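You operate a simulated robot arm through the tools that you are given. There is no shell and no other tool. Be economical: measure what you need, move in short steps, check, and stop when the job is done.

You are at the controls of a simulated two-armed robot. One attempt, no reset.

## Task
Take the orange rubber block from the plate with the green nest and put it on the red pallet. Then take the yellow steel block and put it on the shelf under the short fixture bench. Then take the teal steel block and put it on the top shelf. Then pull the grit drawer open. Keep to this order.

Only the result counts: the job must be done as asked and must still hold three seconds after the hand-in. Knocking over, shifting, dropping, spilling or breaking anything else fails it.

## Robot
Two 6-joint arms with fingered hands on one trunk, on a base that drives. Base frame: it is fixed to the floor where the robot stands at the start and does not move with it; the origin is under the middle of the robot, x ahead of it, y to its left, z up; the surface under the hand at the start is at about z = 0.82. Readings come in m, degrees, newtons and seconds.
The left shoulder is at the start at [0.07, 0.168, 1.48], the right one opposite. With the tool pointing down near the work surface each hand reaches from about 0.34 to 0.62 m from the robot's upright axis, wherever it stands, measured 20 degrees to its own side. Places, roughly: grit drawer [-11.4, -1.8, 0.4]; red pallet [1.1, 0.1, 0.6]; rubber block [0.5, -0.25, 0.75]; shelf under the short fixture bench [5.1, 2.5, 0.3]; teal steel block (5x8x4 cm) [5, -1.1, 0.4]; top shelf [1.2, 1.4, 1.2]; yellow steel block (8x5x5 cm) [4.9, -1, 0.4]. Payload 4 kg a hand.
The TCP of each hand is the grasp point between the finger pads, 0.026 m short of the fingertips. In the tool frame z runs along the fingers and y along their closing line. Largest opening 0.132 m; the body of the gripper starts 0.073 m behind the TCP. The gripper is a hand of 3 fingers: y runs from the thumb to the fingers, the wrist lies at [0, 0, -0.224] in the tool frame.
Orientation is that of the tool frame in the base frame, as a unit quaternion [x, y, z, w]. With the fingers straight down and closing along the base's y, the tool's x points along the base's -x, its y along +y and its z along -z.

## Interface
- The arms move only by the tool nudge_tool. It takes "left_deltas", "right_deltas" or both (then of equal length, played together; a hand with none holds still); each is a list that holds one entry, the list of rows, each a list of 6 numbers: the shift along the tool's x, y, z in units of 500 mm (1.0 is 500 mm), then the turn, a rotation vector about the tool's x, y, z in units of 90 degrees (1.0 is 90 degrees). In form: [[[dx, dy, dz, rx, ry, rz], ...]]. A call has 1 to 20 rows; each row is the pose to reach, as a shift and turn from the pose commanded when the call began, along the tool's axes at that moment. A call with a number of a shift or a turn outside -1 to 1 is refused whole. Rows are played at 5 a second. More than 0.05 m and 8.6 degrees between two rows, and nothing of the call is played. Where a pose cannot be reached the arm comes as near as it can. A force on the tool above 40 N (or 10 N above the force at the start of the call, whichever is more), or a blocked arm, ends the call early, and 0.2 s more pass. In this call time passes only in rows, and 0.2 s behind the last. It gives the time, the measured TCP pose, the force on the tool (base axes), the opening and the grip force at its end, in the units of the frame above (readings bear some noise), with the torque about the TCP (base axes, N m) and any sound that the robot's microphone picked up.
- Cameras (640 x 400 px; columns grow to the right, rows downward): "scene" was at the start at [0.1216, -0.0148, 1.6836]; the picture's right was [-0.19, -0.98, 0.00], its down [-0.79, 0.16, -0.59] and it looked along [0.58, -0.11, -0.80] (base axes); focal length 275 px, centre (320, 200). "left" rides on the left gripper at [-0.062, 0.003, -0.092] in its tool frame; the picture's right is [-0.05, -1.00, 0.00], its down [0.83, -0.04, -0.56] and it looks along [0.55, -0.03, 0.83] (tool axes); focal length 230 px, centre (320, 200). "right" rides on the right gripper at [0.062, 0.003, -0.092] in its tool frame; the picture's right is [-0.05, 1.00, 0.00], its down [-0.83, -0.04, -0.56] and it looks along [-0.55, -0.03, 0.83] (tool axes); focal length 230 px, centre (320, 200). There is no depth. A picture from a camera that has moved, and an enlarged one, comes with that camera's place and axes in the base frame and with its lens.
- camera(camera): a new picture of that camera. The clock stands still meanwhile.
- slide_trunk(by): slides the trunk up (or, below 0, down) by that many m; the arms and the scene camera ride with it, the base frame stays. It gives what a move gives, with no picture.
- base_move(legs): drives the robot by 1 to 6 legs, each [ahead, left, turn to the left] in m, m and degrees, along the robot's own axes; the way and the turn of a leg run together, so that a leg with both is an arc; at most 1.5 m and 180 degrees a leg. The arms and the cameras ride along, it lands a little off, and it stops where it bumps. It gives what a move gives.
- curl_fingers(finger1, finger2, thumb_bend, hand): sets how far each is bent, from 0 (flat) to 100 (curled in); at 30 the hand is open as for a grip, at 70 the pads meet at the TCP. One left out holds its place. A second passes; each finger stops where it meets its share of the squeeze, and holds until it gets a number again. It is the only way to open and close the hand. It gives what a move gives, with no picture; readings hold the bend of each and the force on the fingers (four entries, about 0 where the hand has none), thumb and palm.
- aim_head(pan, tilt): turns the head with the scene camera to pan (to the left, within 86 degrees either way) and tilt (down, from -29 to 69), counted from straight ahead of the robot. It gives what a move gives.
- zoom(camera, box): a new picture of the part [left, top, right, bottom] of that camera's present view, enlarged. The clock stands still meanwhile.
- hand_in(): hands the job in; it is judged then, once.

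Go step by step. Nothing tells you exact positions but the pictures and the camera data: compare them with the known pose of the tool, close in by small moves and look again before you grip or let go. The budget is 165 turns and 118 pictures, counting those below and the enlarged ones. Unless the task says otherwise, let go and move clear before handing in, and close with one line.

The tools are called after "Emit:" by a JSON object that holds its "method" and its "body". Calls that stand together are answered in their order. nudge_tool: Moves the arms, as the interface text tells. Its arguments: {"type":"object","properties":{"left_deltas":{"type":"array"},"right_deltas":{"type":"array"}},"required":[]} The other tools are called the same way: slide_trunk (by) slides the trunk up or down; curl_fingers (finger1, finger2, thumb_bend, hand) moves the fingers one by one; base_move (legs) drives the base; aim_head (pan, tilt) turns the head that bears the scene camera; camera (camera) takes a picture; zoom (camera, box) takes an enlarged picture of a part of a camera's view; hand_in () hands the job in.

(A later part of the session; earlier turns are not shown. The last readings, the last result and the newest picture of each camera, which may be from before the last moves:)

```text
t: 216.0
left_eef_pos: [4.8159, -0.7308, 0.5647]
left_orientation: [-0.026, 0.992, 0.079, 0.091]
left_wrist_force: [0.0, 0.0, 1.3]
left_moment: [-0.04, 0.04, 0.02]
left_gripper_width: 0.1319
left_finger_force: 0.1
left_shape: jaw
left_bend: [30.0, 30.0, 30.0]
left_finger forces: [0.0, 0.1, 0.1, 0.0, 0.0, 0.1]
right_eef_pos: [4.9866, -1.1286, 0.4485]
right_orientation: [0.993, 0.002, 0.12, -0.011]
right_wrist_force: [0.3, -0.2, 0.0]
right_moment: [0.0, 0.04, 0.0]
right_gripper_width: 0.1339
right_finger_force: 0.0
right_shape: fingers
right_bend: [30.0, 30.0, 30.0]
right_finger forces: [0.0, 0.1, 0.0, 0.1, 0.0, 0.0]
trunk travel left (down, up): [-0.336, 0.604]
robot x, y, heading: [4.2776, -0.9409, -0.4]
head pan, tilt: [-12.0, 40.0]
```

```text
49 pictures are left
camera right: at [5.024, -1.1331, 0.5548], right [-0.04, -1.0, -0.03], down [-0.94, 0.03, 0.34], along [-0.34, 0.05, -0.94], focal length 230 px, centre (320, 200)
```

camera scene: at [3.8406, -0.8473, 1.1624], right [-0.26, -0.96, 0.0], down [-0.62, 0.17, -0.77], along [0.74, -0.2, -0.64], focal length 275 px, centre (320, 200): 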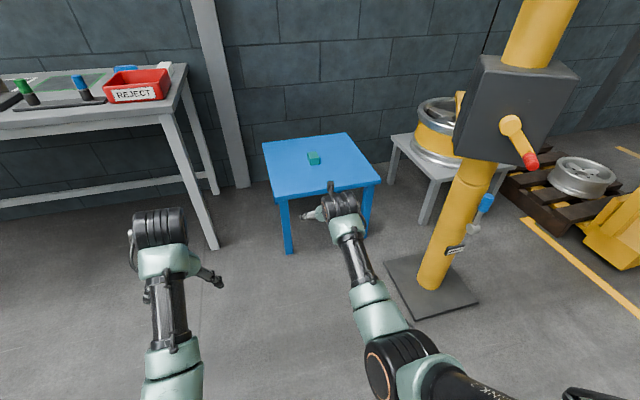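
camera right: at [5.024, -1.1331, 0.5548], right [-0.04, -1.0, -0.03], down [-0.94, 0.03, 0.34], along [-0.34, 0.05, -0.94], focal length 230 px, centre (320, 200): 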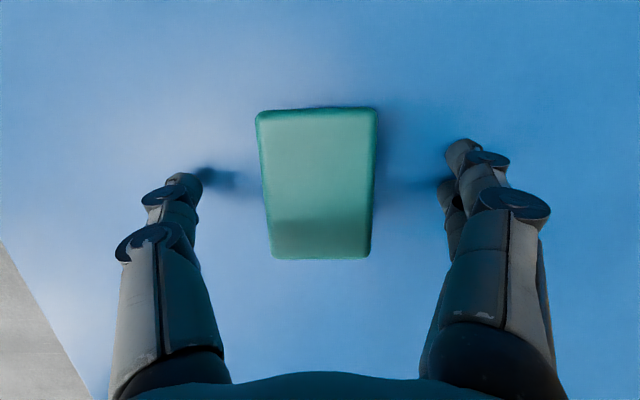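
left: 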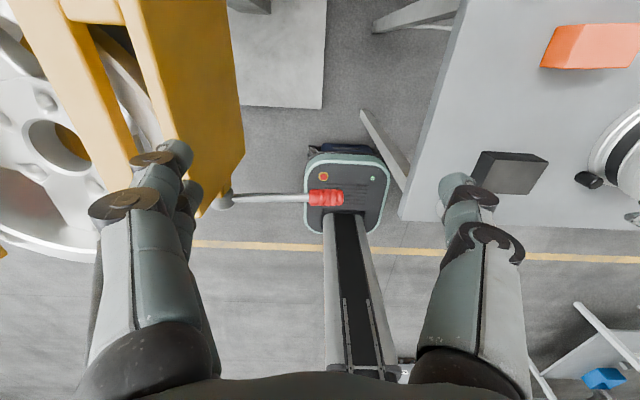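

Emit:
{"method": "nudge_tool", "body": {"right_deltas": [[[-0.003, 0, 0.01, 0, 0, 0]]]}}

Emit:
{"method": "curl_fingers", "body": {"hand": "right", "finger1": 55, "finger2": 55, "thumb_bend": 55}}

Emit:
{"method": "camera", "body": {"camera": "right"}}

```text
t: 216.4
left_eef_pos: [4.8161, -0.7314, 0.5664]
left_orientation: [-0.026, 0.992, 0.078, 0.092]
left_wrist_force: [0.3, -0.7, 0.4]
left_moment: [-0.02, -0.02, 0.02]
left_gripper_width: 0.1321
left_finger_force: 0.1
left_shape: jaw
left_bend: [30.0, 30.0, 30.0]
left_finger forces: [0.0, 0.1, 0.0, 0.0, 0.0, 0.0]
right_eef_pos: [4.9863, -1.1263, 0.4478]
right_orientation: [0.992, 0.003, 0.124, -0.01]
right_wrist_force: [-0.9, 3.1, 10.0]
right_moment: [-0.76, 0.12, -0.12]
right_gripper_width: 0.134
right_finger_force: 5.1
right_shape: fingers
right_bend: [30.0, 29.0, 30.0]
right_finger forces: [0.0, 10.4, 0.0, 0.0, 0.0, 0.0]
trunk travel left (down, up): [-0.336, 0.604]
robot x, y, heading: [4.2811, -0.9404, 0.1]
head pan, tilt: [-12.0, 40.0]
```

```text
t: 217.4
left_eef_pos: [4.8142, -0.7306, 0.5663]
left_orientation: [-0.026, 0.992, 0.078, 0.093]
left_wrist_force: [-0.4, 0.1, 0.0]
left_moment: [0.03, 0.01, -0.01]
left_gripper_width: 0.1317
left_finger_force: 0.0
left_shape: jaw
left_bend: [30.0, 30.0, 30.0]
left_finger forces: [0.0, 0.0, 0.0, 0.0, 0.0, 0.1]
right_eef_pos: [4.9888, -1.1257, 0.4521]
right_orientation: [0.992, 0.002, 0.128, -0.01]
right_wrist_force: [3.5, -0.3, 27.7]
right_moment: [0.03, -0.1, -0.04]
right_gripper_width: 0.0606
right_finger_force: 14.1
right_shape: fingers
right_bend: [54.0, 39.0, 53.0]
right_finger forces: [0.6, 10.9, 0.1, 0.0, 16.7, 0.0]
trunk travel left (down, up): [-0.336, 0.604]
robot x, y, heading: [4.2778, -0.9399, -0.4]
head pan, tilt: [-12.0, 40.0]
```

```text
48 pictures are left
camera right: at [5.0248, -1.1322, 0.5573], right [-0.04, -1.0, -0.03], down [-0.94, 0.03, 0.33], along [-0.33, 0.04, -0.94], focal length 230 px, centre (320, 200)
```

right: 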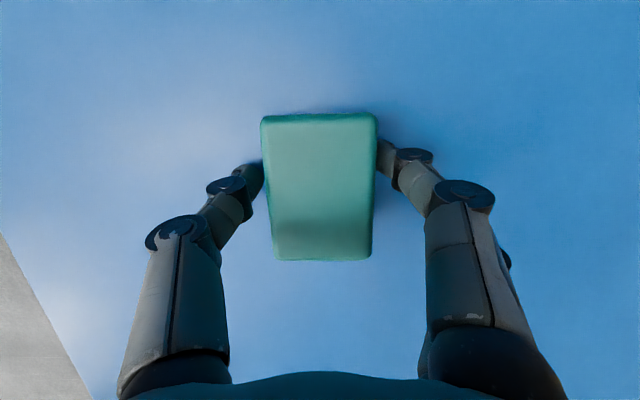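

Fingertips press on the stool; I lift 1 cm and close fully.

Emit:
{"method": "nudge_tool", "body": {"right_deltas": [[[-0.007, 0, -0.02, 0, 0, 0]]]}}

Emit:
{"method": "curl_fingers", "body": {"hand": "right", "finger1": 75, "finger2": 75, "thumb_bend": 75}}

Emit:
{"method": "camera", "body": {"camera": "right"}}

```text
t: 217.8
left_eef_pos: [4.8151, -0.7293, 0.565]
left_orientation: [-0.026, 0.993, 0.078, 0.09]
left_wrist_force: [0.2, 0.2, -0.7]
left_moment: [0.02, 0.0, -0.01]
left_gripper_width: 0.1319
left_finger_force: 0.0
left_shape: jaw
left_bend: [30.0, 30.0, 30.0]
left_finger forces: [0.0, 0.1, 0.0, 0.0, 0.0, 0.0]
right_eef_pos: [4.9805, -1.1276, 0.454]
right_orientation: [0.993, 0.004, 0.119, -0.01]
right_wrist_force: [3.0, -0.8, 11.2]
right_moment: [-0.76, 0.1, 0.1]
right_gripper_width: 0.0524
right_finger_force: 5.4
right_shape: fingers
right_bend: [55.0, 43.0, 55.0]
right_finger forces: [0.0, 10.4, 0.1, 0.1, 0.4, 0.0]
trunk travel left (down, up): [-0.336, 0.604]
robot x, y, heading: [4.2776, -0.9401, -0.4]
head pan, tilt: [-12.0, 40.0]
```

```text
t: 218.8
left_eef_pos: [4.8144, -0.7301, 0.5643]
left_orientation: [-0.026, 0.992, 0.078, 0.091]
left_wrist_force: [0.0, 0.5, 0.2]
left_moment: [0.03, 0.03, 0.03]
left_gripper_width: 0.1317
left_finger_force: 0.0
left_shape: jaw
left_bend: [30.0, 30.0, 30.0]
left_finger forces: [0.0, 0.0, 0.0, 0.0, 0.0, 0.0]
right_eef_pos: [4.9791, -1.128, 0.4527]
right_orientation: [0.993, 0.003, 0.12, -0.011]
right_wrist_force: [-1.4, -3.5, 8.7]
right_moment: [-0.6, 0.03, -0.1]
right_gripper_width: 0.0471
right_finger_force: 19.4
right_shape: fingers
right_bend: [50.0, 67.0, 68.0]
right_finger forces: [11.6, 12.5, 0.0, 0.0, 15.3, 0.0]
trunk travel left (down, up): [-0.336, 0.604]
robot x, y, heading: [4.2761, -0.9386, -0.1]
head pan, tilt: [-12.0, 40.0]
```

```text
47 pictures are left
camera right: at [5.0171, -1.1336, 0.5583], right [-0.04, -1.0, -0.03], down [-0.94, 0.03, 0.34], along [-0.34, 0.05, -0.94], focal length 230 px, centre (320, 200)
```

right: 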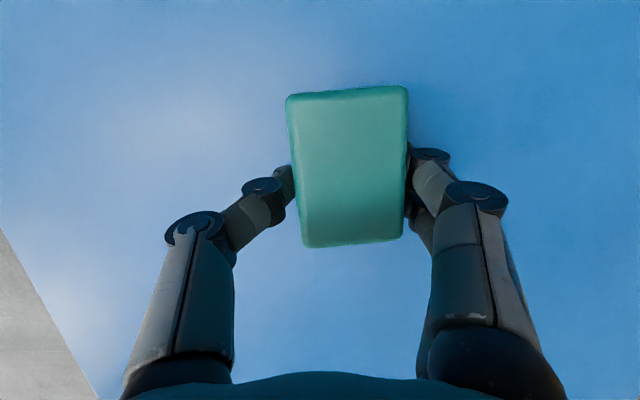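

Emit:
{"method": "nudge_tool", "body": {"right_deltas": [[[0.002, 0, -0.01, 0, 0, 0], [0.005, 0, -0.02, 0, 0, 0], [0.01, 0, -0.04, 0, 0, 0], [0.015, 0, -0.06, 0, 0, 0]]]}}

Emit:
{"method": "camera", "body": {"camera": "right"}}

Emit:
{"method": "zoom", "body": {"camera": "scene", "box": [240, 100, 440, 225]}}

```text
t: 219.8
left_eef_pos: [4.8157, -0.7317, 0.5626]
left_orientation: [-0.026, 0.992, 0.078, 0.091]
left_wrist_force: [0.3, -0.3, -0.7]
left_moment: [-0.03, -0.01, -0.01]
left_gripper_width: 0.1322
left_finger_force: 0.0
left_shape: jaw
left_bend: [30.0, 30.0, 30.0]
left_finger forces: [0.0, 0.1, 0.0, 0.0, 0.0, 0.1]
right_eef_pos: [4.9796, -1.1296, 0.4833]
right_orientation: [0.993, 0.002, 0.121, -0.011]
right_wrist_force: [0.5, 0.5, -2.8]
right_moment: [0.04, 0.03, -0.02]
right_gripper_width: 0.0471
right_finger_force: 17.1
right_shape: fingers
right_bend: [50.0, 67.0, 67.0]
right_finger forces: [10.6, 6.8, 0.0, 0.0, 17.2, 0.0]
trunk travel left (down, up): [-0.336, 0.604]
robot x, y, heading: [4.2762, -0.9394, -0.3]
head pan, tilt: [-12.0, 40.0]
```

```text
46 pictures are left
camera right: at [5.0176, -1.1344, 0.5883], right [-0.04, -1.0, -0.03], down [-0.94, 0.03, 0.34], along [-0.34, 0.05, -0.94], focal length 230 px, centre (320, 200)
```

right: 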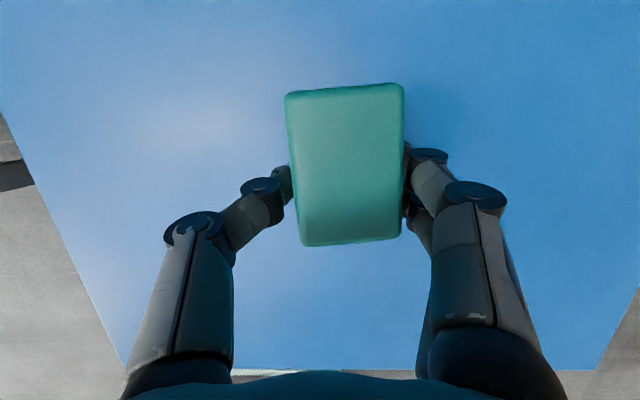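

```text
3.20 times, centred on (340, 162) of scene
camera zoom: at [4.41, -0.9571, 1.1124], right [-0.21, -0.98, 0.0], down [-0.63, 0.14, -0.77], along [0.75, -0.16, -0.64], focal length 879 px, centre (256, 320)
```

zoom: 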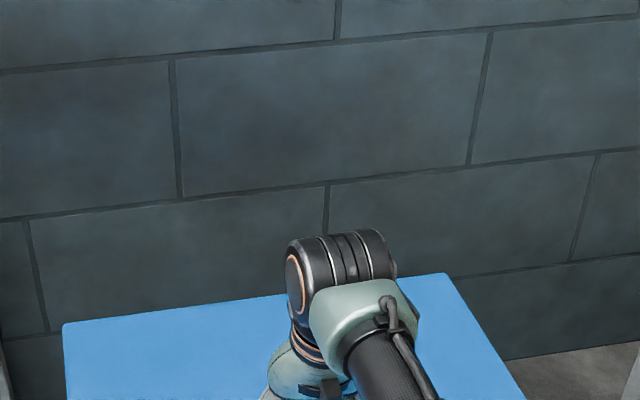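

The teal block is held. I lift it clear, back away, raise the trunk and drive round the central bench toward the rack.

Emit:
{"method": "nudge_tool", "body": {"right_deltas": [[[0.02, 0, -0.08, 0, 0, 0], [0.04, 0, -0.16, 0, 0, 0], [0.06, 0, -0.24, 0, 0, 0]]]}}

Emit:
{"method": "base_move", "body": {"legs": [[-0.33, 0, 0.3]]}}

Emit:
{"method": "slide_trunk", "body": {"by": 0.4}}

Emit:
{"method": "slide_trunk", "body": {"by": 0.2}}

Emit:
{"method": "base_move", "body": {"legs": [[0, 1.3, 0], [0, 1.3, 1], [-1.0, 0, 0], [-0.5, 0, 0]]}}

Emit:
{"method": "camera", "body": {"camera": "right"}}

```text
t: 220.6
left_eef_pos: [4.8147, -0.7316, 0.5639]
left_orientation: [-0.027, 0.992, 0.079, 0.09]
left_wrist_force: [0.9, 0.1, 0.0]
left_moment: [-0.02, 0.02, 0.01]
left_gripper_width: 0.132
left_finger_force: 0.1
left_shape: jaw
left_bend: [30.0, 30.0, 30.0]
left_finger forces: [0.0, 0.0, 0.1, 0.0, 0.0, 0.0]
right_eef_pos: [4.9795, -1.131, 0.6082]
right_orientation: [0.993, 0.003, 0.12, -0.01]
right_wrist_force: [-0.4, 0.1, -3.2]
right_moment: [0.03, 0.05, -0.01]
right_gripper_width: 0.0472
right_finger_force: 17.2
right_shape: fingers
right_bend: [50.0, 67.0, 67.0]
right_finger forces: [10.6, 6.8, 0.1, 0.0, 17.2, 0.0]
trunk travel left (down, up): [-0.336, 0.604]
robot x, y, heading: [4.2797, -0.9352, -0.2]
head pan, tilt: [-12.0, 40.0]
```

```text
t: 222.8
left_eef_pos: [4.4824, -0.7278, 0.5646]
left_orientation: [-0.029, 0.992, 0.079, 0.09]
left_wrist_force: [-0.4, 0.3, -0.1]
left_moment: [0.01, 0.02, -0.02]
left_gripper_width: 0.132
left_finger_force: 0.2
left_shape: jaw
left_bend: [30.0, 30.0, 30.0]
left_finger forces: [0.0, 0.0, 0.1, 0.1, 0.1, 0.0]
right_eef_pos: [4.6514, -1.1249, 0.6077]
right_orientation: [0.993, 0.007, 0.121, -0.012]
right_wrist_force: [-0.4, 0.6, -1.9]
right_moment: [0.05, 0.01, 0.04]
right_gripper_width: 0.0473
right_finger_force: 17.3
right_shape: fingers
right_bend: [50.0, 67.0, 67.0]
right_finger forces: [10.7, 6.8, 0.1, 0.1, 17.2, 0.0]
trunk travel left (down, up): [-0.336, 0.604]
robot x, y, heading: [3.9479, -0.9405, 0.6]
head pan, tilt: [-12.0, 40.0]
```

```text
t: 226.6
left_eef_pos: [4.4824, -0.7277, 0.9645]
left_orientation: [-0.03, 0.992, 0.08, 0.09]
left_wrist_force: [-1.1, 0.2, 0.1]
left_moment: [0.0, -0.01, -0.03]
left_gripper_width: 0.1316
left_finger_force: 0.1
left_shape: jaw
left_bend: [30.0, 30.0, 30.0]
left_finger forces: [0.1, 0.0, 0.0, 0.0, 0.0, 0.0]
right_eef_pos: [4.6507, -1.1257, 1.0064]
right_orientation: [0.993, 0.005, 0.121, -0.011]
right_wrist_force: [0.7, 0.2, -3.7]
right_moment: [0.01, 0.07, -0.01]
right_gripper_width: 0.0473
right_finger_force: 17.6
right_shape: fingers
right_bend: [50.0, 67.0, 67.0]
right_finger forces: [10.6, 6.8, 0.1, 0.1, 17.2, 0.0]
trunk travel left (down, up): [-0.736, 0.204]
robot x, y, heading: [3.9472, -0.9391, -0.1]
head pan, tilt: [-12.0, 40.0]
```

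```text
t: 228.8
left_eef_pos: [4.4812, -0.7281, 1.1639]
left_orientation: [-0.03, 0.992, 0.08, 0.09]
left_wrist_force: [-0.6, 0.2, -0.3]
left_moment: [0.0, 0.01, 0.0]
left_gripper_width: 0.132
left_finger_force: 0.1
left_shape: jaw
left_bend: [30.0, 30.0, 30.0]
left_finger forces: [0.1, 0.1, 0.1, 0.0, 0.0, 0.1]
right_eef_pos: [4.6504, -1.126, 1.2066]
right_orientation: [0.993, 0.006, 0.121, -0.012]
right_wrist_force: [0.3, -0.5, -2.9]
right_moment: [0.05, 0.02, -0.05]
right_gripper_width: 0.0472
right_finger_force: 17.4
right_shape: fingers
right_bend: [50.0, 67.0, 67.0]
right_finger forces: [10.6, 6.8, 0.1, 0.0, 17.1, 0.0]
trunk travel left (down, up): [-0.936, 0.004]
robot x, y, heading: [3.9433, -0.94, 0.0]
head pan, tilt: [-12.0, 40.0]
```

```text
t: 248.9
left_eef_pos: [2.9733, 1.8851, 1.1641]
left_orientation: [-0.039, 0.992, 0.08, 0.089]
left_wrist_force: [0.9, 0.1, -0.3]
left_moment: [-0.01, 0.0, 0.04]
left_gripper_width: 0.1319
left_finger_force: 0.2
left_shape: jaw
left_bend: [30.0, 30.0, 30.0]
left_finger forces: [0.0, 0.0, 0.0, 0.0, 0.0, 0.1]
right_eef_pos: [3.1475, 1.489, 1.2047]
right_orientation: [0.993, 0.017, 0.12, -0.013]
right_wrist_force: [0.4, 0.2, -3.5]
right_moment: [0.01, 0.04, -0.02]
right_gripper_width: 0.0472
right_finger_force: 17.2
right_shape: fingers
right_bend: [50.0, 67.0, 67.0]
right_finger forces: [10.6, 6.8, 0.0, 0.1, 17.1, 0.0]
trunk travel left (down, up): [-0.936, 0.004]
robot x, y, heading: [2.435, 1.6624, 1.2]
head pan, tilt: [-12.0, 40.0]
```

```text
44 pictures are left
camera right: at [3.1863, 1.4843, 1.311], right [-0.02, -1.0, -0.03], down [-0.94, 0.0, 0.34], along [-0.34, 0.04, -0.94], focal length 230 px, centre (320, 200)
```

right: 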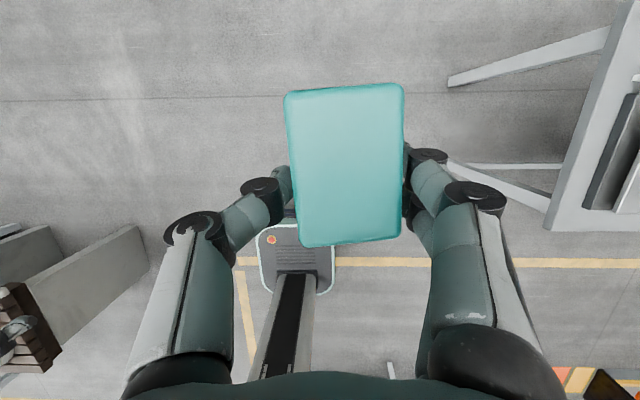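

Block still secure. I turn left in place to face the rack and look.

Emit:
{"method": "base_move", "body": {"legs": [[0, 0, 90], [0, 0, 88.8]]}}

Emit:
{"method": "camera", "body": {"camera": "scene"}}

```text
t: 256.9
left_eef_pos: [1.9024, 1.4477, 1.164]
left_orientation: [0.992, 0.035, -0.09, 0.08]
left_wrist_force: [0.5, 0.3, 0.4]
left_moment: [0.0, 0.0, 0.01]
left_gripper_width: 0.132
left_finger_force: 0.0
left_shape: jaw
left_bend: [30.0, 30.0, 30.0]
left_finger forces: [0.0, 0.0, 0.0, 0.1, 0.1, 0.0]
right_eef_pos: [1.7299, 1.8435, 1.2082]
right_orientation: [-0.01, 0.993, -0.012, -0.12]
right_wrist_force: [-0.4, 1.1, -2.6]
right_moment: [-0.04, -0.05, -0.01]
right_gripper_width: 0.0467
right_finger_force: 17.1
right_shape: fingers
right_bend: [50.0, 67.0, 67.0]
right_finger forces: [10.5, 6.6, 0.0, 0.0, 16.8, 0.1]
trunk travel left (down, up): [-0.936, 0.004]
robot x, y, heading: [2.4356, 1.6629, -179.3]
head pan, tilt: [-12.0, 40.0]
```

```text
43 pictures are left
camera scene: at [2.3024, 1.6789, 1.7124], right [0.2, 0.98, 0.0], down [0.63, -0.13, -0.77], along [-0.75, 0.15, -0.64], focal length 275 px, centre (320, 200)
```

scene: 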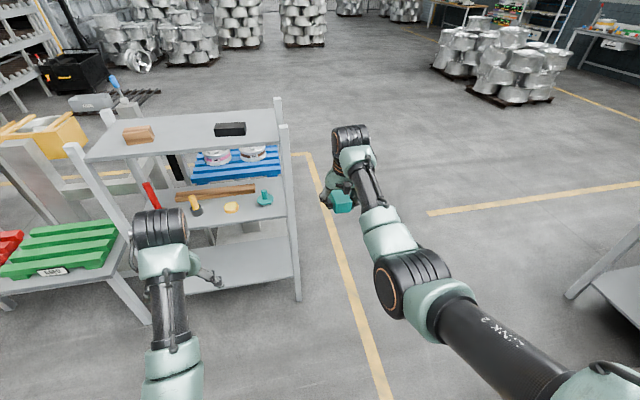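

The top shelf spans x 1.04–1.32, y 1.04–1.73 at z≈1.2, with a black and a brown box; free room is at y≈1.35. I raise the right hand and swing the left hand outward so that it clears the rack.

Emit:
{"method": "nudge_tool", "body": {"left_deltas": [[[0.03, 0.04, 0, 0, 0, 0], [0.06, 0.08, 0, 0, 0, 0], [0.09, 0.12, 0, 0, 0, 0], [0.12, 0.16, 0, 0, 0, 0], [0.15, 0.2, 0, 0, 0, 0], [0.18, 0.24, 0, 0, 0, 0], [0.21, 0.28, 0, 0, 0, 0], [0.24, 0.32, 0, 0, 0, 0], [0.27, 0.36, 0, 0, 0, 0], [0.3, 0.4, 0, 0, 0, 0]]], "right_deltas": [[[0.006, 0, -0.023, 0, 0, 0], [0.012, 0, -0.047, 0, 0, 0], [0.017, 0, -0.07, 0, 0, 0], [0.023, 0, -0.093, 0, 0, 0], [0.029, 0, -0.117, 0, 0, 0], [0.035, 0, -0.14, 0, 0, 0], [0.041, 0, -0.163, 0, 0, 0], [0.046, 0, -0.186, 0, 0, 0], [0.052, 0, -0.21, 0, 0, 0], [0.058, 0, -0.233, 0, 0, 0]]]}}

Emit:
{"method": "camera", "body": {"camera": "scene"}}

```text
t: 259.1
left_eef_pos: [2.071, 1.2558, 1.1661]
left_orientation: [0.992, 0.035, -0.089, 0.078]
left_wrist_force: [0.9, 0.1, -1.8]
left_moment: [0.01, 0.0, 0.0]
left_gripper_width: 0.1318
left_finger_force: 0.1
left_shape: jaw
left_bend: [30.0, 30.0, 30.0]
left_finger forces: [0.0, 0.1, 0.1, 0.0, 0.0, 0.1]
left hand out of reach, approached as far as the arm can: row 1, 2, 3, 4, 5, 6, 7
right_eef_pos: [1.732, 1.8429, 1.3282]
right_orientation: [-0.012, 0.992, -0.01, -0.122]
right_wrist_force: [0.5, 0.5, -2.7]
right_moment: [0.01, -0.02, -0.02]
right_gripper_width: 0.0468
right_finger_force: 17.0
right_shape: fingers
right_bend: [50.0, 67.0, 67.0]
right_finger forces: [10.4, 6.6, 0.1, 0.1, 16.8, 0.0]
trunk travel left (down, up): [-0.936, 0.004]
robot x, y, heading: [2.4399, 1.6631, -179.5]
head pan, tilt: [-12.0, 40.0]
```

```text
42 pictures are left
camera scene: at [2.3055, 1.6754, 1.7127], right [0.19, 0.98, 0.0], down [0.63, -0.12, -0.77], along [-0.75, 0.15, -0.64], focal length 275 px, centre (320, 200)
```

scene: 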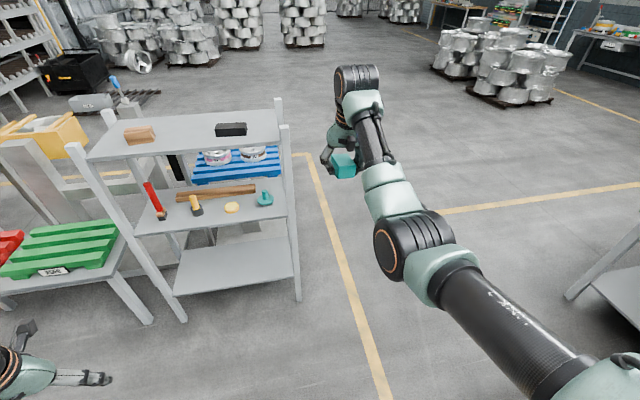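

Emit:
{"method": "base_move", "body": {"legs": [[0, 0.5, -0.5], [0.47, 0, 0]]}}

Emit:
{"method": "aim_head", "body": {"pan": -14, "tilt": 45}}

Emit:
{"method": "camera", "body": {"camera": "scene"}}

Emit:
{"method": "camera", "body": {"camera": "right"}}

```text
t: 264.5
left_eef_pos: [1.5999, 0.7525, 1.1675]
left_orientation: [0.992, 0.034, -0.091, 0.08]
left_wrist_force: [0.5, 1.0, 0.0]
left_moment: [-0.02, 0.0, -0.01]
left_gripper_width: 0.1319
left_finger_force: 0.1
left_shape: jaw
left_bend: [30.0, 30.0, 30.0]
left_finger forces: [0.0, 0.0, 0.1, 0.1, 0.1, 0.1]
right_eef_pos: [1.2624, 1.3414, 1.3282]
right_orientation: [-0.012, 0.992, -0.011, -0.122]
right_wrist_force: [-0.3, 0.9, -3.7]
right_moment: [-0.01, 0.01, 0.02]
right_gripper_width: 0.0468
right_finger_force: 16.7
right_shape: fingers
right_bend: [50.0, 67.0, 67.0]
right_finger forces: [10.5, 6.7, 0.0, 0.0, 16.9, 0.0]
trunk travel left (down, up): [-0.936, 0.004]
robot x, y, heading: [1.9688, 1.1596, -178.9]
head pan, tilt: [-12.0, 40.0]
```

```text
t: 265.2
left_eef_pos: [1.5989, 0.7515, 1.1668]
left_orientation: [0.992, 0.034, -0.09, 0.079]
left_wrist_force: [-0.2, -0.4, 0.2]
left_moment: [0.01, 0.02, 0.01]
left_gripper_width: 0.1319
left_finger_force: 0.2
left_shape: jaw
left_bend: [30.0, 30.0, 30.0]
left_finger forces: [0.0, 0.0, 0.0, 0.0, 0.0, 0.1]
right_eef_pos: [1.2629, 1.3422, 1.3267]
right_orientation: [-0.011, 0.993, -0.012, -0.121]
right_wrist_force: [-0.1, -0.8, -2.9]
right_moment: [-0.04, -0.04, -0.05]
right_gripper_width: 0.0468
right_finger_force: 17.4
right_shape: fingers
right_bend: [50.0, 67.0, 67.0]
right_finger forces: [10.5, 6.7, 0.1, 0.0, 16.9, 0.0]
trunk travel left (down, up): [-0.936, 0.004]
robot x, y, heading: [1.9676, 1.1599, -179.3]
head pan, tilt: [-14.0, 45.0]
```

```text
41 pictures are left
camera scene: at [1.8387, 1.1763, 1.7053], right [0.23, 0.97, 0.0], down [0.69, -0.16, -0.71], along [-0.69, 0.16, -0.71], focal length 275 px, centre (320, 200)
```

scene: 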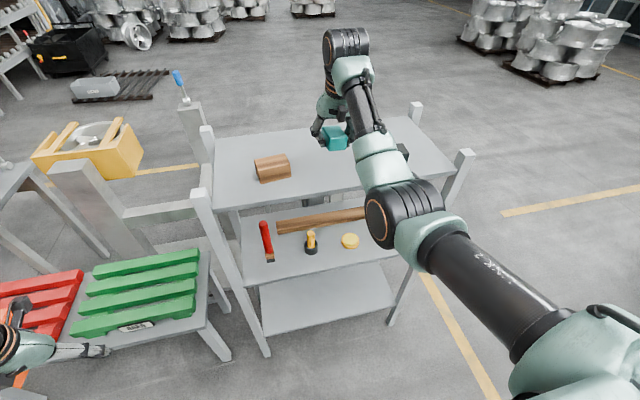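

```text
40 pictures are left
camera right: at [1.2234, 1.3452, 1.4328], right [0.03, 1.0, -0.03], down [0.94, -0.01, 0.34], along [0.34, -0.04, -0.94], focal length 230 px, centre (320, 200)
```

right: 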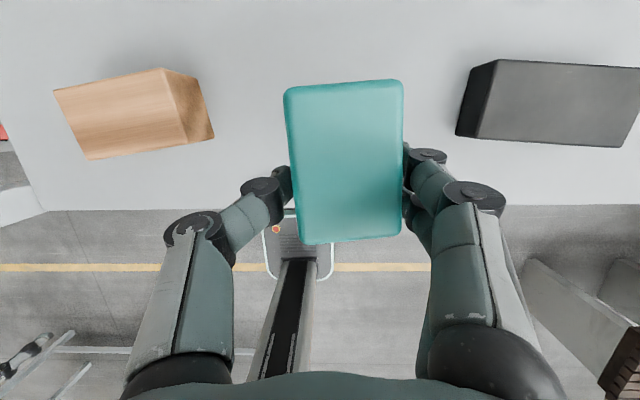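

The shelf front edge is at x≈1.317; the gap between boxes spans y 1.24–1.46. I move 4.5 cm inward, then lower to just above the shelf.

Emit:
{"method": "nudge_tool", "body": {"right_deltas": [[[0.045, 0.008, 0.011, 0, 0, 0], [0.087, 0.016, 0.022, 0, 0, 0], [0.075, 0.016, 0.07, 0, 0, 0], [0.063, 0.016, 0.119, 0, 0, 0]]]}}

Emit:
{"method": "camera", "body": {"camera": "right"}}

```text
t: 266.2
left_eef_pos: [1.5984, 0.7522, 1.1663]
left_orientation: [0.992, 0.034, -0.089, 0.08]
left_wrist_force: [0.5, 0.0, -0.4]
left_moment: [0.0, -0.02, 0.04]
left_gripper_width: 0.132
left_finger_force: 0.1
left_shape: jaw
left_bend: [30.0, 30.0, 30.0]
left_finger forces: [0.1, 0.0, 0.0, 0.0, 0.0, 0.1]
right_eef_pos: [1.2148, 1.3484, 1.276]
right_orientation: [-0.011, 0.993, -0.012, -0.12]
right_wrist_force: [-1.2, 0.1, -2.6]
right_moment: [0.0, -0.07, 0.01]
right_gripper_width: 0.0469
right_finger_force: 17.2
right_shape: fingers
right_bend: [50.0, 67.0, 67.0]
right_finger forces: [10.5, 6.8, 0.0, 0.0, 16.9, 0.0]
trunk travel left (down, up): [-0.936, 0.004]
robot x, y, heading: [1.968, 1.1579, -179.1]
head pan, tilt: [-14.0, 45.0]
```

```text
39 pictures are left
camera right: at [1.1759, 1.3517, 1.3812], right [0.03, 1.0, -0.03], down [0.94, -0.01, 0.34], along [0.34, -0.04, -0.94], focal length 230 px, centre (320, 200)
```

right: 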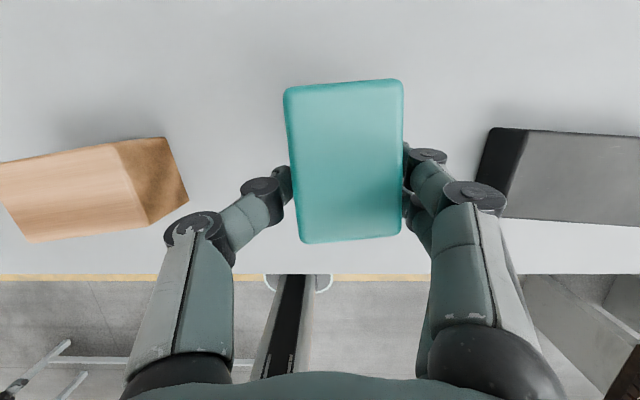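

Emit:
{"method": "nudge_tool", "body": {"right_deltas": [[[-0.003, 0, 0.012, 0, 0, 0], [-0.006, 0, 0.023, 0, 0, 0], [-0.008, 0, 0.031, 0, 0, 0], [-0.01, 0, 0.039, 0, 0, 0], [-0.012, 0, 0.047, 0, 0, 0], [-0.014, 0, 0.054, 0, 0, 0], [-0.016, 0, 0.062, 0, 0, 0], [-0.018, 0, 0.07, 0, 0, 0], [-0.02, 0, 0.078, 0, 0, 0]]]}}

Emit:
{"method": "camera", "body": {"camera": "right"}}

```text
t: 268.2
left_eef_pos: [1.5973, 0.7518, 1.1666]
left_orientation: [0.992, 0.035, -0.09, 0.079]
left_wrist_force: [0.4, -0.5, 0.3]
left_moment: [0.02, 0.0, -0.01]
left_gripper_width: 0.1319
left_finger_force: 0.0
left_shape: jaw
left_bend: [30.0, 30.0, 30.0]
left_finger forces: [0.0, 0.1, 0.1, 0.0, 0.0, 0.0]
right_eef_pos: [1.2145, 1.3467, 1.2358]
right_orientation: [-0.01, 0.992, -0.012, -0.121]
right_wrist_force: [0.0, -0.7, -3.5]
right_moment: [-0.02, -0.02, 0.01]
right_gripper_width: 0.0471
right_finger_force: 17.2
right_shape: fingers
right_bend: [50.0, 67.0, 67.0]
right_finger forces: [10.4, 6.7, 0.0, 0.1, 16.8, 0.0]
trunk travel left (down, up): [-0.936, 0.004]
robot x, y, heading: [1.9655, 1.1645, -179.2]
head pan, tilt: [-14.0, 45.0]
```

```text
38 pictures are left
camera right: at [1.1775, 1.3506, 1.3417], right [0.03, 1.0, -0.03], down [0.94, -0.01, 0.34], along [0.34, -0.04, -0.94], focal length 230 px, centre (320, 200)
```

right: 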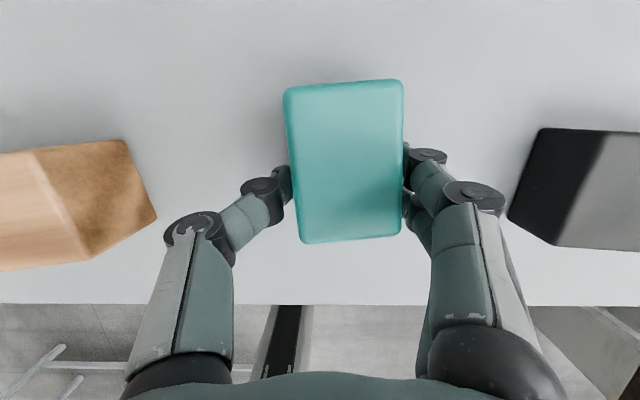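

Emit:
{"method": "nudge_tool", "body": {"right_deltas": [[[-0.002, 0, 0.008, 0, 0, 0], [-0.004, 0, 0.016, 0, 0, 0], [-0.006, 0, 0.023, 0, 0, 0], [-0.008, 0, 0.031, 0, 0, 0], [-0.01, 0, 0.039, 0, 0, 0], [-0.012, 0, 0.047, 0, 0, 0], [-0.014, 0, 0.054, 0, 0, 0]]]}}

Emit:
{"method": "camera", "body": {"camera": "right"}}

```text
t: 269.5
left_eef_pos: [1.601, 0.751, 1.1671]
left_orientation: [0.992, 0.034, -0.092, 0.078]
left_wrist_force: [-0.3, -0.3, -0.7]
left_moment: [0.0, 0.0, 0.02]
left_gripper_width: 0.1318
left_finger_force: 0.0
left_shape: jaw
left_bend: [30.0, 30.0, 30.0]
left_finger forces: [0.1, 0.1, 0.0, 0.1, 0.1, 0.0]
right_eef_pos: [1.2134, 1.3465, 1.2326]
right_orientation: [-0.012, 0.991, -0.01, -0.136]
right_wrist_force: [5.5, -0.5, 17.4]
right_moment: [0.81, -0.2, -0.25]
right_gripper_width: 0.0471
right_finger_force: 25.9
right_shape: fingers
right_bend: [51.0, 71.0, 67.0]
right_finger forces: [10.1, 24.0, 0.0, 0.0, 17.7, 0.0]
trunk travel left (down, up): [-0.936, 0.004]
robot x, y, heading: [1.9696, 1.1584, -179.3]
head pan, tilt: [-14.0, 45.0]
stopped in row 6 (right hand): the force on the tool passed its limit at 41 N (the readings are from after the stop); the commanded pose is now the measured one
```

```text
37 pictures are left
camera right: at [1.1776, 1.3502, 1.3385], right [0.03, 1.0, -0.03], down [0.95, -0.01, 0.31], along [0.31, -0.04, -0.95], focal length 230 px, centre (320, 200)
```

right: 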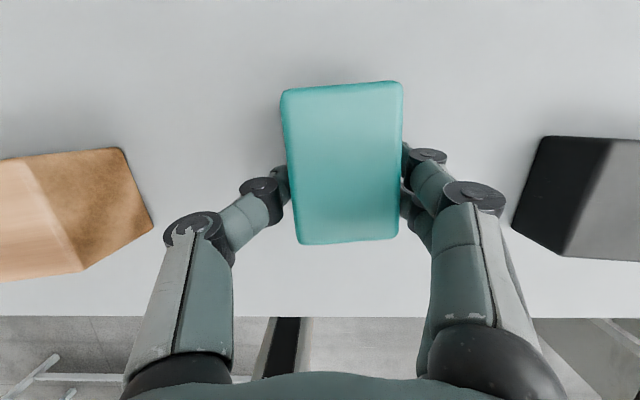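

Contact with the shelf. I relieve slightly and release.

Emit:
{"method": "nudge_tool", "body": {"right_deltas": [[[0.001, 0, -0.006, 0, -0.018, 0]]]}}

Emit:
{"method": "curl_fingers", "body": {"hand": "right", "finger1": 40, "finger2": 40, "thumb_bend": 42}}

Emit:
{"method": "camera", "body": {"camera": "right"}}

```text
t: 269.9
left_eef_pos: [1.5997, 0.7524, 1.1677]
left_orientation: [0.992, 0.035, -0.091, 0.079]
left_wrist_force: [0.4, 0.4, 0.1]
left_moment: [0.01, 0.03, 0.04]
left_gripper_width: 0.1321
left_finger_force: 0.1
left_shape: jaw
left_bend: [30.0, 30.0, 30.0]
left_finger forces: [0.1, 0.0, 0.1, 0.0, 0.1, 0.0]
right_eef_pos: [1.211, 1.3462, 1.2315]
right_orientation: [-0.011, 0.993, -0.01, -0.121]
right_wrist_force: [-1.3, 1.0, 10.1]
right_moment: [0.52, 0.07, 0.01]
right_gripper_width: 0.0469
right_finger_force: 21.1
right_shape: fingers
right_bend: [51.0, 70.0, 67.0]
right_finger forces: [10.8, 15.2, 0.0, 0.0, 16.7, 0.0]
trunk travel left (down, up): [-0.936, 0.004]
robot x, y, heading: [1.968, 1.1584, -179.1]
head pan, tilt: [-14.0, 45.0]
```

```text
t: 270.9
left_eef_pos: [1.6011, 0.7507, 1.167]
left_orientation: [0.992, 0.035, -0.091, 0.078]
left_wrist_force: [0.6, 1.1, -0.4]
left_moment: [0.03, 0.02, -0.02]
left_gripper_width: 0.132
left_finger_force: 0.0
left_shape: jaw
left_bend: [30.0, 30.0, 30.0]
left_finger forces: [0.1, 0.1, 0.0, 0.0, 0.0, 0.0]
right_eef_pos: [1.2112, 1.3436, 1.2339]
right_orientation: [-0.012, 0.993, -0.01, -0.12]
right_wrist_force: [-3.7, -3.5, 20.4]
right_moment: [0.79, -0.03, 0.12]
right_gripper_width: 0.0976
right_finger_force: 10.5
right_shape: fingers
right_bend: [40.0, 60.0, 42.0]
right_finger forces: [0.0, 21.2, 0.0, 0.0, 0.1, 0.0]
trunk travel left (down, up): [-0.936, 0.004]
robot x, y, heading: [1.9707, 1.1536, -179.3]
head pan, tilt: [-14.0, 45.0]
```

```text
36 pictures are left
camera right: at [1.1743, 1.3478, 1.3395], right [0.03, 1.0, -0.03], down [0.94, -0.01, 0.34], along [0.34, -0.04, -0.94], focal length 230 px, centre (320, 200)
```

right: 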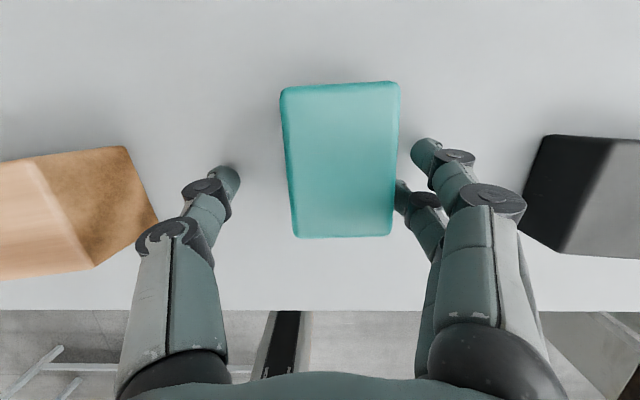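

Emit:
{"method": "nudge_tool", "body": {"right_deltas": [[[0.002, 0, -0.009, 0, 0, 0], [0.004, 0, -0.018, 0, 0, 0]]]}}

Emit:
{"method": "camera", "body": {"camera": "right"}}

```text
t: 271.5
left_eef_pos: [1.5991, 0.7531, 1.1663]
left_orientation: [0.992, 0.034, -0.09, 0.079]
left_wrist_force: [0.9, 0.0, 0.3]
left_moment: [-0.02, 0.02, 0.0]
left_gripper_width: 0.1317
left_finger_force: 0.0
left_shape: jaw
left_bend: [30.0, 30.0, 30.0]
left_finger forces: [0.0, 0.0, 0.0, 0.1, 0.0, 0.1]
right_eef_pos: [1.2128, 1.349, 1.2352]
right_orientation: [-0.011, 0.993, -0.01, -0.114]
right_wrist_force: [0.0, 0.2, -0.4]
right_moment: [0.0, 0.0, 0.01]
right_gripper_width: 0.0974
right_finger_force: 0.0
right_shape: fingers
right_bend: [40.0, 40.0, 42.0]
right_finger forces: [0.1, 0.0, 0.2, 0.0, 0.1, 0.0]
trunk travel left (down, up): [-0.936, 0.004]
robot x, y, heading: [1.9661, 1.1568, -179.2]
head pan, tilt: [-14.0, 45.0]
```

```text
35 pictures are left
camera right: at [1.1732, 1.3534, 1.3406], right [0.03, 1.0, -0.03], down [0.94, -0.02, 0.35], along [0.35, -0.04, -0.94], focal length 230 px, centre (320, 200)
```

right: 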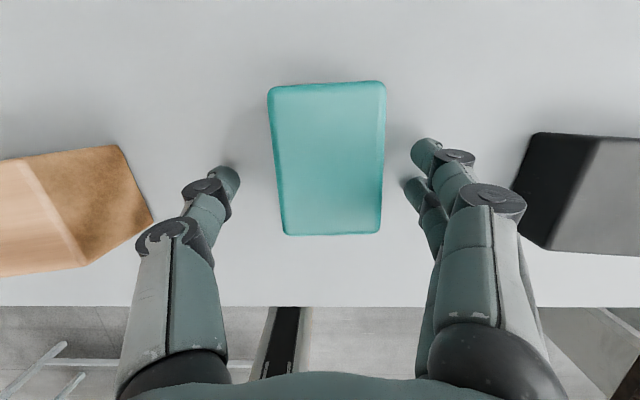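

Teal block rests on the top shelf, clear of the boxes. I lift off and back away, then check the view.

Emit:
{"method": "nudge_tool", "body": {"right_deltas": [[[0.012, 0, -0.06, 0, 0, 0], [0.03, 0, -0.14, 0, 0, 0], [0.05, 0, -0.22, 0, 0, 0]]]}}

Emit:
{"method": "base_move", "body": {"legs": [[-0.45, 0, 0]]}}

Emit:
{"method": "camera", "body": {"camera": "scene"}}

```text
t: 272.3
left_eef_pos: [1.5993, 0.7528, 1.1676]
left_orientation: [0.992, 0.035, -0.09, 0.079]
left_wrist_force: [-0.3, -0.1, 0.1]
left_moment: [0.0, -0.01, 0.02]
left_gripper_width: 0.132
left_finger_force: 0.0
left_shape: jaw
left_bend: [30.0, 30.0, 30.0]
left_finger forces: [0.0, 0.0, 0.0, 0.1, 0.0, 0.0]
right_eef_pos: [1.2138, 1.3482, 1.3526]
right_orientation: [-0.012, 0.993, -0.01, -0.117]
right_wrist_force: [-0.4, 0.3, -1.0]
right_moment: [-0.01, 0.04, 0.0]
right_gripper_width: 0.0976
right_finger_force: 0.1
right_shape: fingers
right_bend: [40.0, 40.0, 42.0]
right_finger forces: [0.0, 0.0, 0.0, 0.1, 0.0, 0.0]
trunk travel left (down, up): [-0.936, 0.004]
robot x, y, heading: [1.9714, 1.1588, -179.3]
head pan, tilt: [-14.0, 45.0]
```

```text
t: 275.0
left_eef_pos: [2.0472, 0.7587, 1.1673]
left_orientation: [0.992, 0.037, -0.089, 0.08]
left_wrist_force: [0.0, -0.1, -0.2]
left_moment: [0.03, -0.02, 0.0]
left_gripper_width: 0.1319
left_finger_force: 0.1
left_shape: jaw
left_bend: [30.0, 30.0, 30.0]
left_finger forces: [0.0, 0.0, 0.0, 0.0, 0.1, 0.0]
right_eef_pos: [1.6583, 1.3537, 1.3523]
right_orientation: [-0.013, 0.993, -0.011, -0.116]
right_wrist_force: [0.5, -0.1, -0.1]
right_moment: [0.01, 0.0, -0.01]
right_gripper_width: 0.0978
right_finger_force: 0.0
right_shape: fingers
right_bend: [40.0, 40.0, 42.0]
right_finger forces: [0.0, 0.0, 0.0, 0.1, 0.0, 0.0]
trunk travel left (down, up): [-0.936, 0.004]
robot x, y, heading: [2.4157, 1.1679, -178.9]
head pan, tilt: [-14.0, 45.0]
```

```text
34 pictures are left
camera scene: at [2.2839, 1.1826, 1.7049], right [0.23, 0.97, 0.0], down [0.69, -0.16, -0.71], along [-0.69, 0.16, -0.71], focal length 275 px, centre (320, 200)
```

scene: 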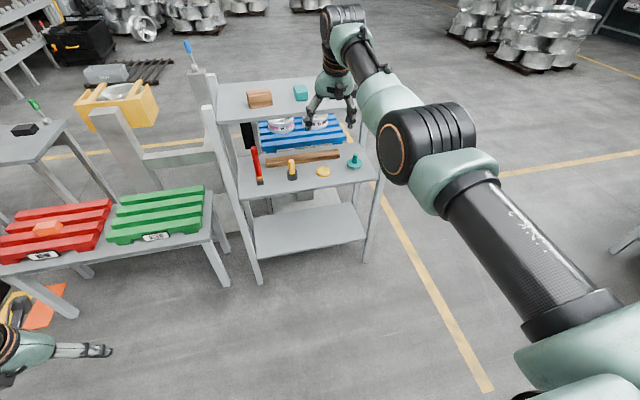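

Orange is on the red pallet and teal is on the top shelf. Now I head for the grit drawer far at (-11.4, -1.8), first through the corridor at y≈2.45.

Emit:
{"method": "base_move", "body": {"legs": [[0, 1.3, -1.1], [1.5, 0, 0], [1.5, 0, 0], [1.0, 0.0, 0]]}}

Emit:
{"method": "aim_head", "body": {"pan": 0, "tilt": 18}}

Emit:
{"method": "camera", "body": {"camera": "scene"}}

```text
t: 286.0
left_eef_pos: [1.1473, -0.5131, 1.1647]
left_orientation: [0.993, 0.029, -0.088, 0.079]
left_wrist_force: [-0.6, -0.3, 0.0]
left_moment: [-0.02, 0.01, 0.02]
left_gripper_width: 0.1317
left_finger_force: 0.1
left_shape: jaw
left_bend: [30.0, 30.0, 30.0]
left_finger forces: [0.0, 0.0, 0.1, 0.0, 0.1, 0.1]
right_eef_pos: [0.767, 0.0893, 1.3482]
right_orientation: [-0.005, 0.993, -0.011, -0.114]
right_wrist_force: [-1.5, -0.2, -0.2]
right_moment: [0.01, 0.02, -0.03]
right_gripper_width: 0.098
right_finger_force: 0.0
right_shape: fingers
right_bend: [40.0, 40.0, 42.0]
right_finger forces: [0.0, 0.0, 0.0, 0.1, 0.0, 0.0]
trunk travel left (down, up): [-0.936, 0.004]
robot x, y, heading: [1.5272, -0.1072, -179.9]
head pan, tilt: [-14.0, 45.0]
stopped in leg 2: the robot was blocked; the commanded pose is now the measured one
```

```text
t: 286.9
left_eef_pos: [1.1542, -0.5131, 1.1674]
left_orientation: [0.992, 0.028, -0.092, 0.079]
left_wrist_force: [-0.5, 0.4, -0.5]
left_moment: [-0.04, 0.0, 0.0]
left_gripper_width: 0.1319
left_finger_force: 0.0
left_shape: jaw
left_bend: [30.0, 30.0, 30.0]
left_finger forces: [0.1, 0.0, 0.0, 0.0, 0.0, 0.0]
right_eef_pos: [0.7748, 0.0886, 1.3539]
right_orientation: [-0.006, 0.993, -0.01, -0.118]
right_wrist_force: [0.2, -0.4, 0.6]
right_moment: [0.04, 0.01, 0.02]
right_gripper_width: 0.0979
right_finger_force: 0.0
right_shape: fingers
right_bend: [40.0, 40.0, 42.0]
right_finger forces: [0.1, 0.1, 0.0, 0.0, 0.1, 0.0]
trunk travel left (down, up): [-0.936, 0.004]
robot x, y, heading: [1.528, -0.1084, -180.1]
head pan, tilt: [0.0, 18.0]
```

```text
33 pictures are left
camera scene: at [1.385, -0.1107, 1.7475], right [0.0, 1.0, 0.0], down [0.31, 0.0, -0.95], along [-0.95, 0.0, -0.31], focal length 275 px, centre (320, 200)
```

scene: 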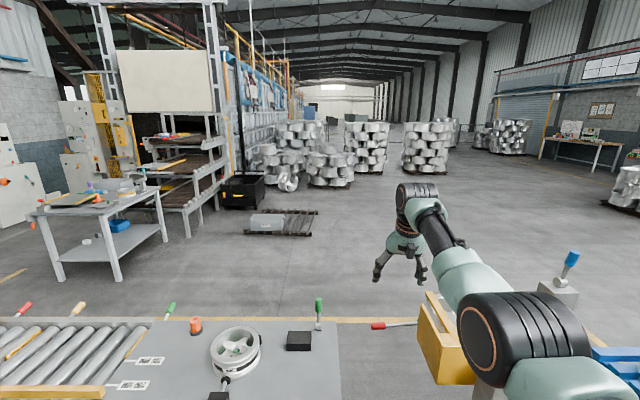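

I made a sign error: facing -x, left is -y, so I went to the pallet bench and was blocked there. I must check whether anything shifted.

Emit:
{"method": "aim_head", "body": {"pan": -10, "tilt": 66}}

Emit:
{"method": "camera", "body": {"camera": "scene"}}

```text
t: 288.0
left_eef_pos: [1.1514, -0.5117, 1.1669]
left_orientation: [0.992, 0.029, -0.09, 0.079]
left_wrist_force: [0.6, -0.9, -0.3]
left_moment: [-0.03, -0.02, 0.01]
left_gripper_width: 0.1318
left_finger_force: 0.1
left_shape: jaw
left_bend: [30.0, 30.0, 30.0]
left_finger forces: [0.1, 0.0, 0.0, 0.0, 0.0, 0.0]
right_eef_pos: [0.7729, 0.0882, 1.3518]
right_orientation: [-0.006, 0.993, -0.009, -0.117]
right_wrist_force: [-1.0, -0.3, -0.2]
right_moment: [0.0, 0.0, 0.0]
right_gripper_width: 0.0977
right_finger_force: 0.0
right_shape: fingers
right_bend: [40.0, 40.0, 42.0]
right_finger forces: [0.0, 0.0, 0.0, 0.0, 0.0, 0.0]
trunk travel left (down, up): [-0.936, 0.004]
robot x, y, heading: [1.5267, -0.1087, -179.9]
head pan, tilt: [-10.0, 66.0]
```

```text
32 pictures are left
camera scene: at [1.4159, -0.1003, 1.6792], right [0.17, 0.99, 0.0], down [0.9, -0.16, -0.41], along [-0.4, 0.07, -0.91], focal length 275 px, centre (320, 200)
```

scene: 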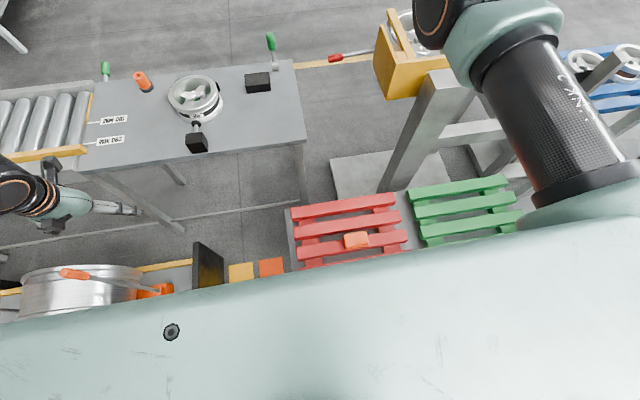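

Nothing moved: the orange block is still at (1.16, 0.083). I back straight out, strafe right to y≈2.45, then go forward.

Emit:
{"method": "base_move", "body": {"legs": [[-0.9, 0, 0], [0, -1.3, 0], [0, -1.27, 0]]}}

Emit:
{"method": "aim_head", "body": {"pan": 0, "tilt": 25}}

Emit:
{"method": "camera", "body": {"camera": "scene"}}

```text
t: 305.0
left_eef_pos: [2.0773, 2.0583, 1.167]
left_orientation: [0.992, 0.037, -0.09, 0.08]
left_wrist_force: [0.2, -0.6, 0.2]
left_moment: [-0.02, 0.0, -0.02]
left_gripper_width: 0.132
left_finger_force: 0.1
left_shape: jaw
left_bend: [30.0, 30.0, 30.0]
left_finger forces: [0.1, 0.0, 0.0, 0.1, 0.0, 0.0]
right_eef_pos: [1.6904, 2.6535, 1.353]
right_orientation: [-0.013, 0.993, -0.01, -0.117]
right_wrist_force: [0.6, -0.3, -0.5]
right_moment: [0.02, -0.02, 0.01]
right_gripper_width: 0.0975
right_finger_force: 0.1
right_shape: fingers
right_bend: [40.0, 40.0, 42.0]
right_finger forces: [0.1, 0.0, 0.1, 0.0, 0.0, 0.0]
trunk travel left (down, up): [-0.936, 0.004]
robot x, y, heading: [2.4455, 2.4667, -179.1]
head pan, tilt: [-10.0, 66.0]
```

```text
t: 306.1
left_eef_pos: [2.0779, 2.0583, 1.1675]
left_orientation: [0.992, 0.036, -0.09, 0.079]
left_wrist_force: [-0.4, -0.1, 0.0]
left_moment: [-0.01, 0.0, 0.0]
left_gripper_width: 0.132
left_finger_force: 0.1
left_shape: jaw
left_bend: [30.0, 30.0, 30.0]
left_finger forces: [0.1, 0.1, 0.0, 0.1, 0.0, 0.1]
right_eef_pos: [1.6894, 2.6528, 1.3524]
right_orientation: [-0.013, 0.993, -0.011, -0.118]
right_wrist_force: [0.1, -0.1, -0.1]
right_moment: [-0.01, 0.01, -0.01]
right_gripper_width: 0.0979
right_finger_force: 0.0
right_shape: fingers
right_bend: [40.0, 40.0, 42.0]
right_finger forces: [0.0, 0.0, 0.1, 0.0, 0.0, 0.0]
trunk travel left (down, up): [-0.936, 0.004]
robot x, y, heading: [2.4456, 2.4643, -179.0]
head pan, tilt: [0.0, 25.0]
```

```text
31 pictures are left
camera scene: at [2.3033, 2.464, 1.7357], right [-0.02, 1.0, 0.0], down [0.42, 0.01, -0.91], along [-0.91, -0.02, -0.42], focal length 275 px, centre (320, 200)
```

scene: 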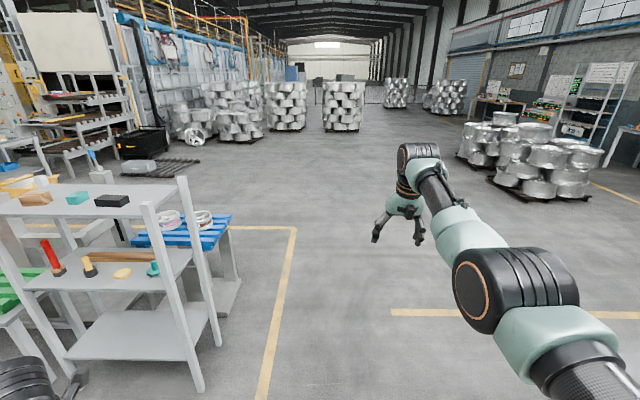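

The way ahead is free to x≈-6. I drive on at y≈2.65, then veer right to pass the wheel pallets.

Emit:
{"method": "base_move", "body": {"legs": [[0, -0.2, -1], [1.5, 0, 0], [1.5, 0, 0], [1.5, 0, 0], [1.3, -0.6, 0], [1.3, -0.6, 0]]}}

Emit:
{"method": "camera", "body": {"camera": "scene"}}

```text
t: 307.4
left_eef_pos: [2.0989, 2.0819, 1.1688]
left_orientation: [0.991, 0.062, -0.088, 0.085]
left_wrist_force: [0.5, 0.6, 0.5]
left_moment: [-0.01, 0.02, 0.01]
left_gripper_width: 0.1318
left_finger_force: 0.2
left_shape: jaw
left_bend: [30.0, 30.0, 30.0]
left_finger forces: [0.1, 0.0, 0.1, 0.2, 0.0, 0.0]
right_eef_pos: [1.6811, 2.658, 1.3524]
right_orientation: [-0.038, 0.992, -0.017, -0.117]
right_wrist_force: [0.2, 0.9, -0.5]
right_moment: [-0.03, 0.0, -0.01]
right_gripper_width: 0.098
right_finger_force: 0.1
right_shape: fingers
right_bend: [40.0, 40.0, 42.0]
right_finger forces: [0.1, 0.0, 0.0, 0.1, 0.1, 0.1]
trunk travel left (down, up): [-0.936, 0.004]
robot x, y, heading: [2.4432, 2.5057, -175.9]
head pan, tilt: [0.0, 25.0]
stopped in leg 1: the robot was blocked; the commanded pose is now the measured one
```

```text
30 pictures are left
camera scene: at [2.3032, 2.502, 1.7359], right [-0.07, 1.0, 0.0], down [0.42, 0.02, -0.91], along [-0.9, -0.06, -0.42], focal length 275 px, centre (320, 200)
```

scene: 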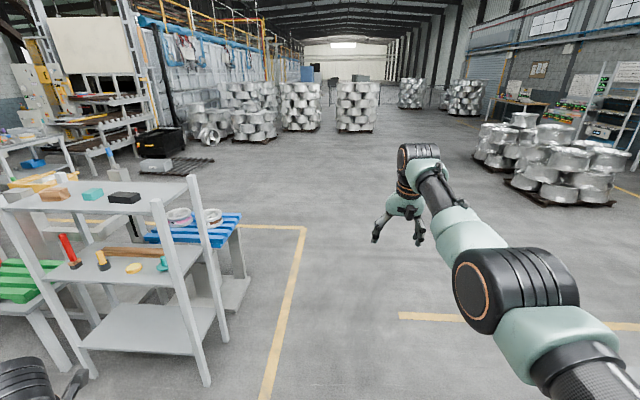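

I bumped the wooden stool's side on my right. I check it before moving away.

Emit:
{"method": "aim_head", "body": {"pan": -86, "tilt": 50}}

Emit:
{"method": "camera", "body": {"camera": "scene"}}

```text
t: 309.0
left_eef_pos: [2.0995, 2.0768, 1.1662]
left_orientation: [0.991, 0.062, -0.087, 0.082]
left_wrist_force: [-0.5, 0.0, -0.4]
left_moment: [0.01, -0.01, 0.01]
left_gripper_width: 0.1316
left_finger_force: 0.1
left_shape: jaw
left_bend: [30.0, 30.0, 30.0]
left_finger forces: [0.0, 0.0, 0.0, 0.0, 0.0, 0.1]
right_eef_pos: [1.6803, 2.6503, 1.3514]
right_orientation: [-0.04, 0.992, -0.013, -0.117]
right_wrist_force: [-0.2, 0.2, 0.2]
right_moment: [0.03, -0.02, 0.0]
right_gripper_width: 0.0982
right_finger_force: 0.1
right_shape: fingers
right_bend: [40.0, 40.0, 42.0]
right_finger forces: [0.1, 0.0, 0.1, 0.1, 0.0, 0.0]
trunk travel left (down, up): [-0.936, 0.004]
robot x, y, heading: [2.4445, 2.5055, -176.0]
head pan, tilt: [-85.9, 50.0]
```

```text
29 pictures are left
camera scene: at [2.3837, 2.5754, 1.6984], right [0.99, 0.14, 0.0], down [0.11, -0.76, -0.64], along [-0.09, 0.64, -0.77], focal length 275 px, centre (320, 200)
```

scene: 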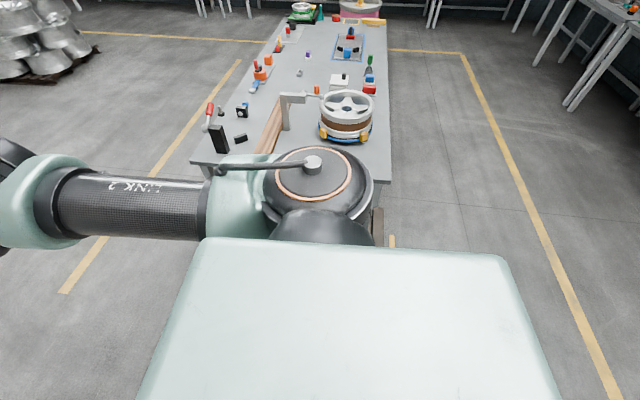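

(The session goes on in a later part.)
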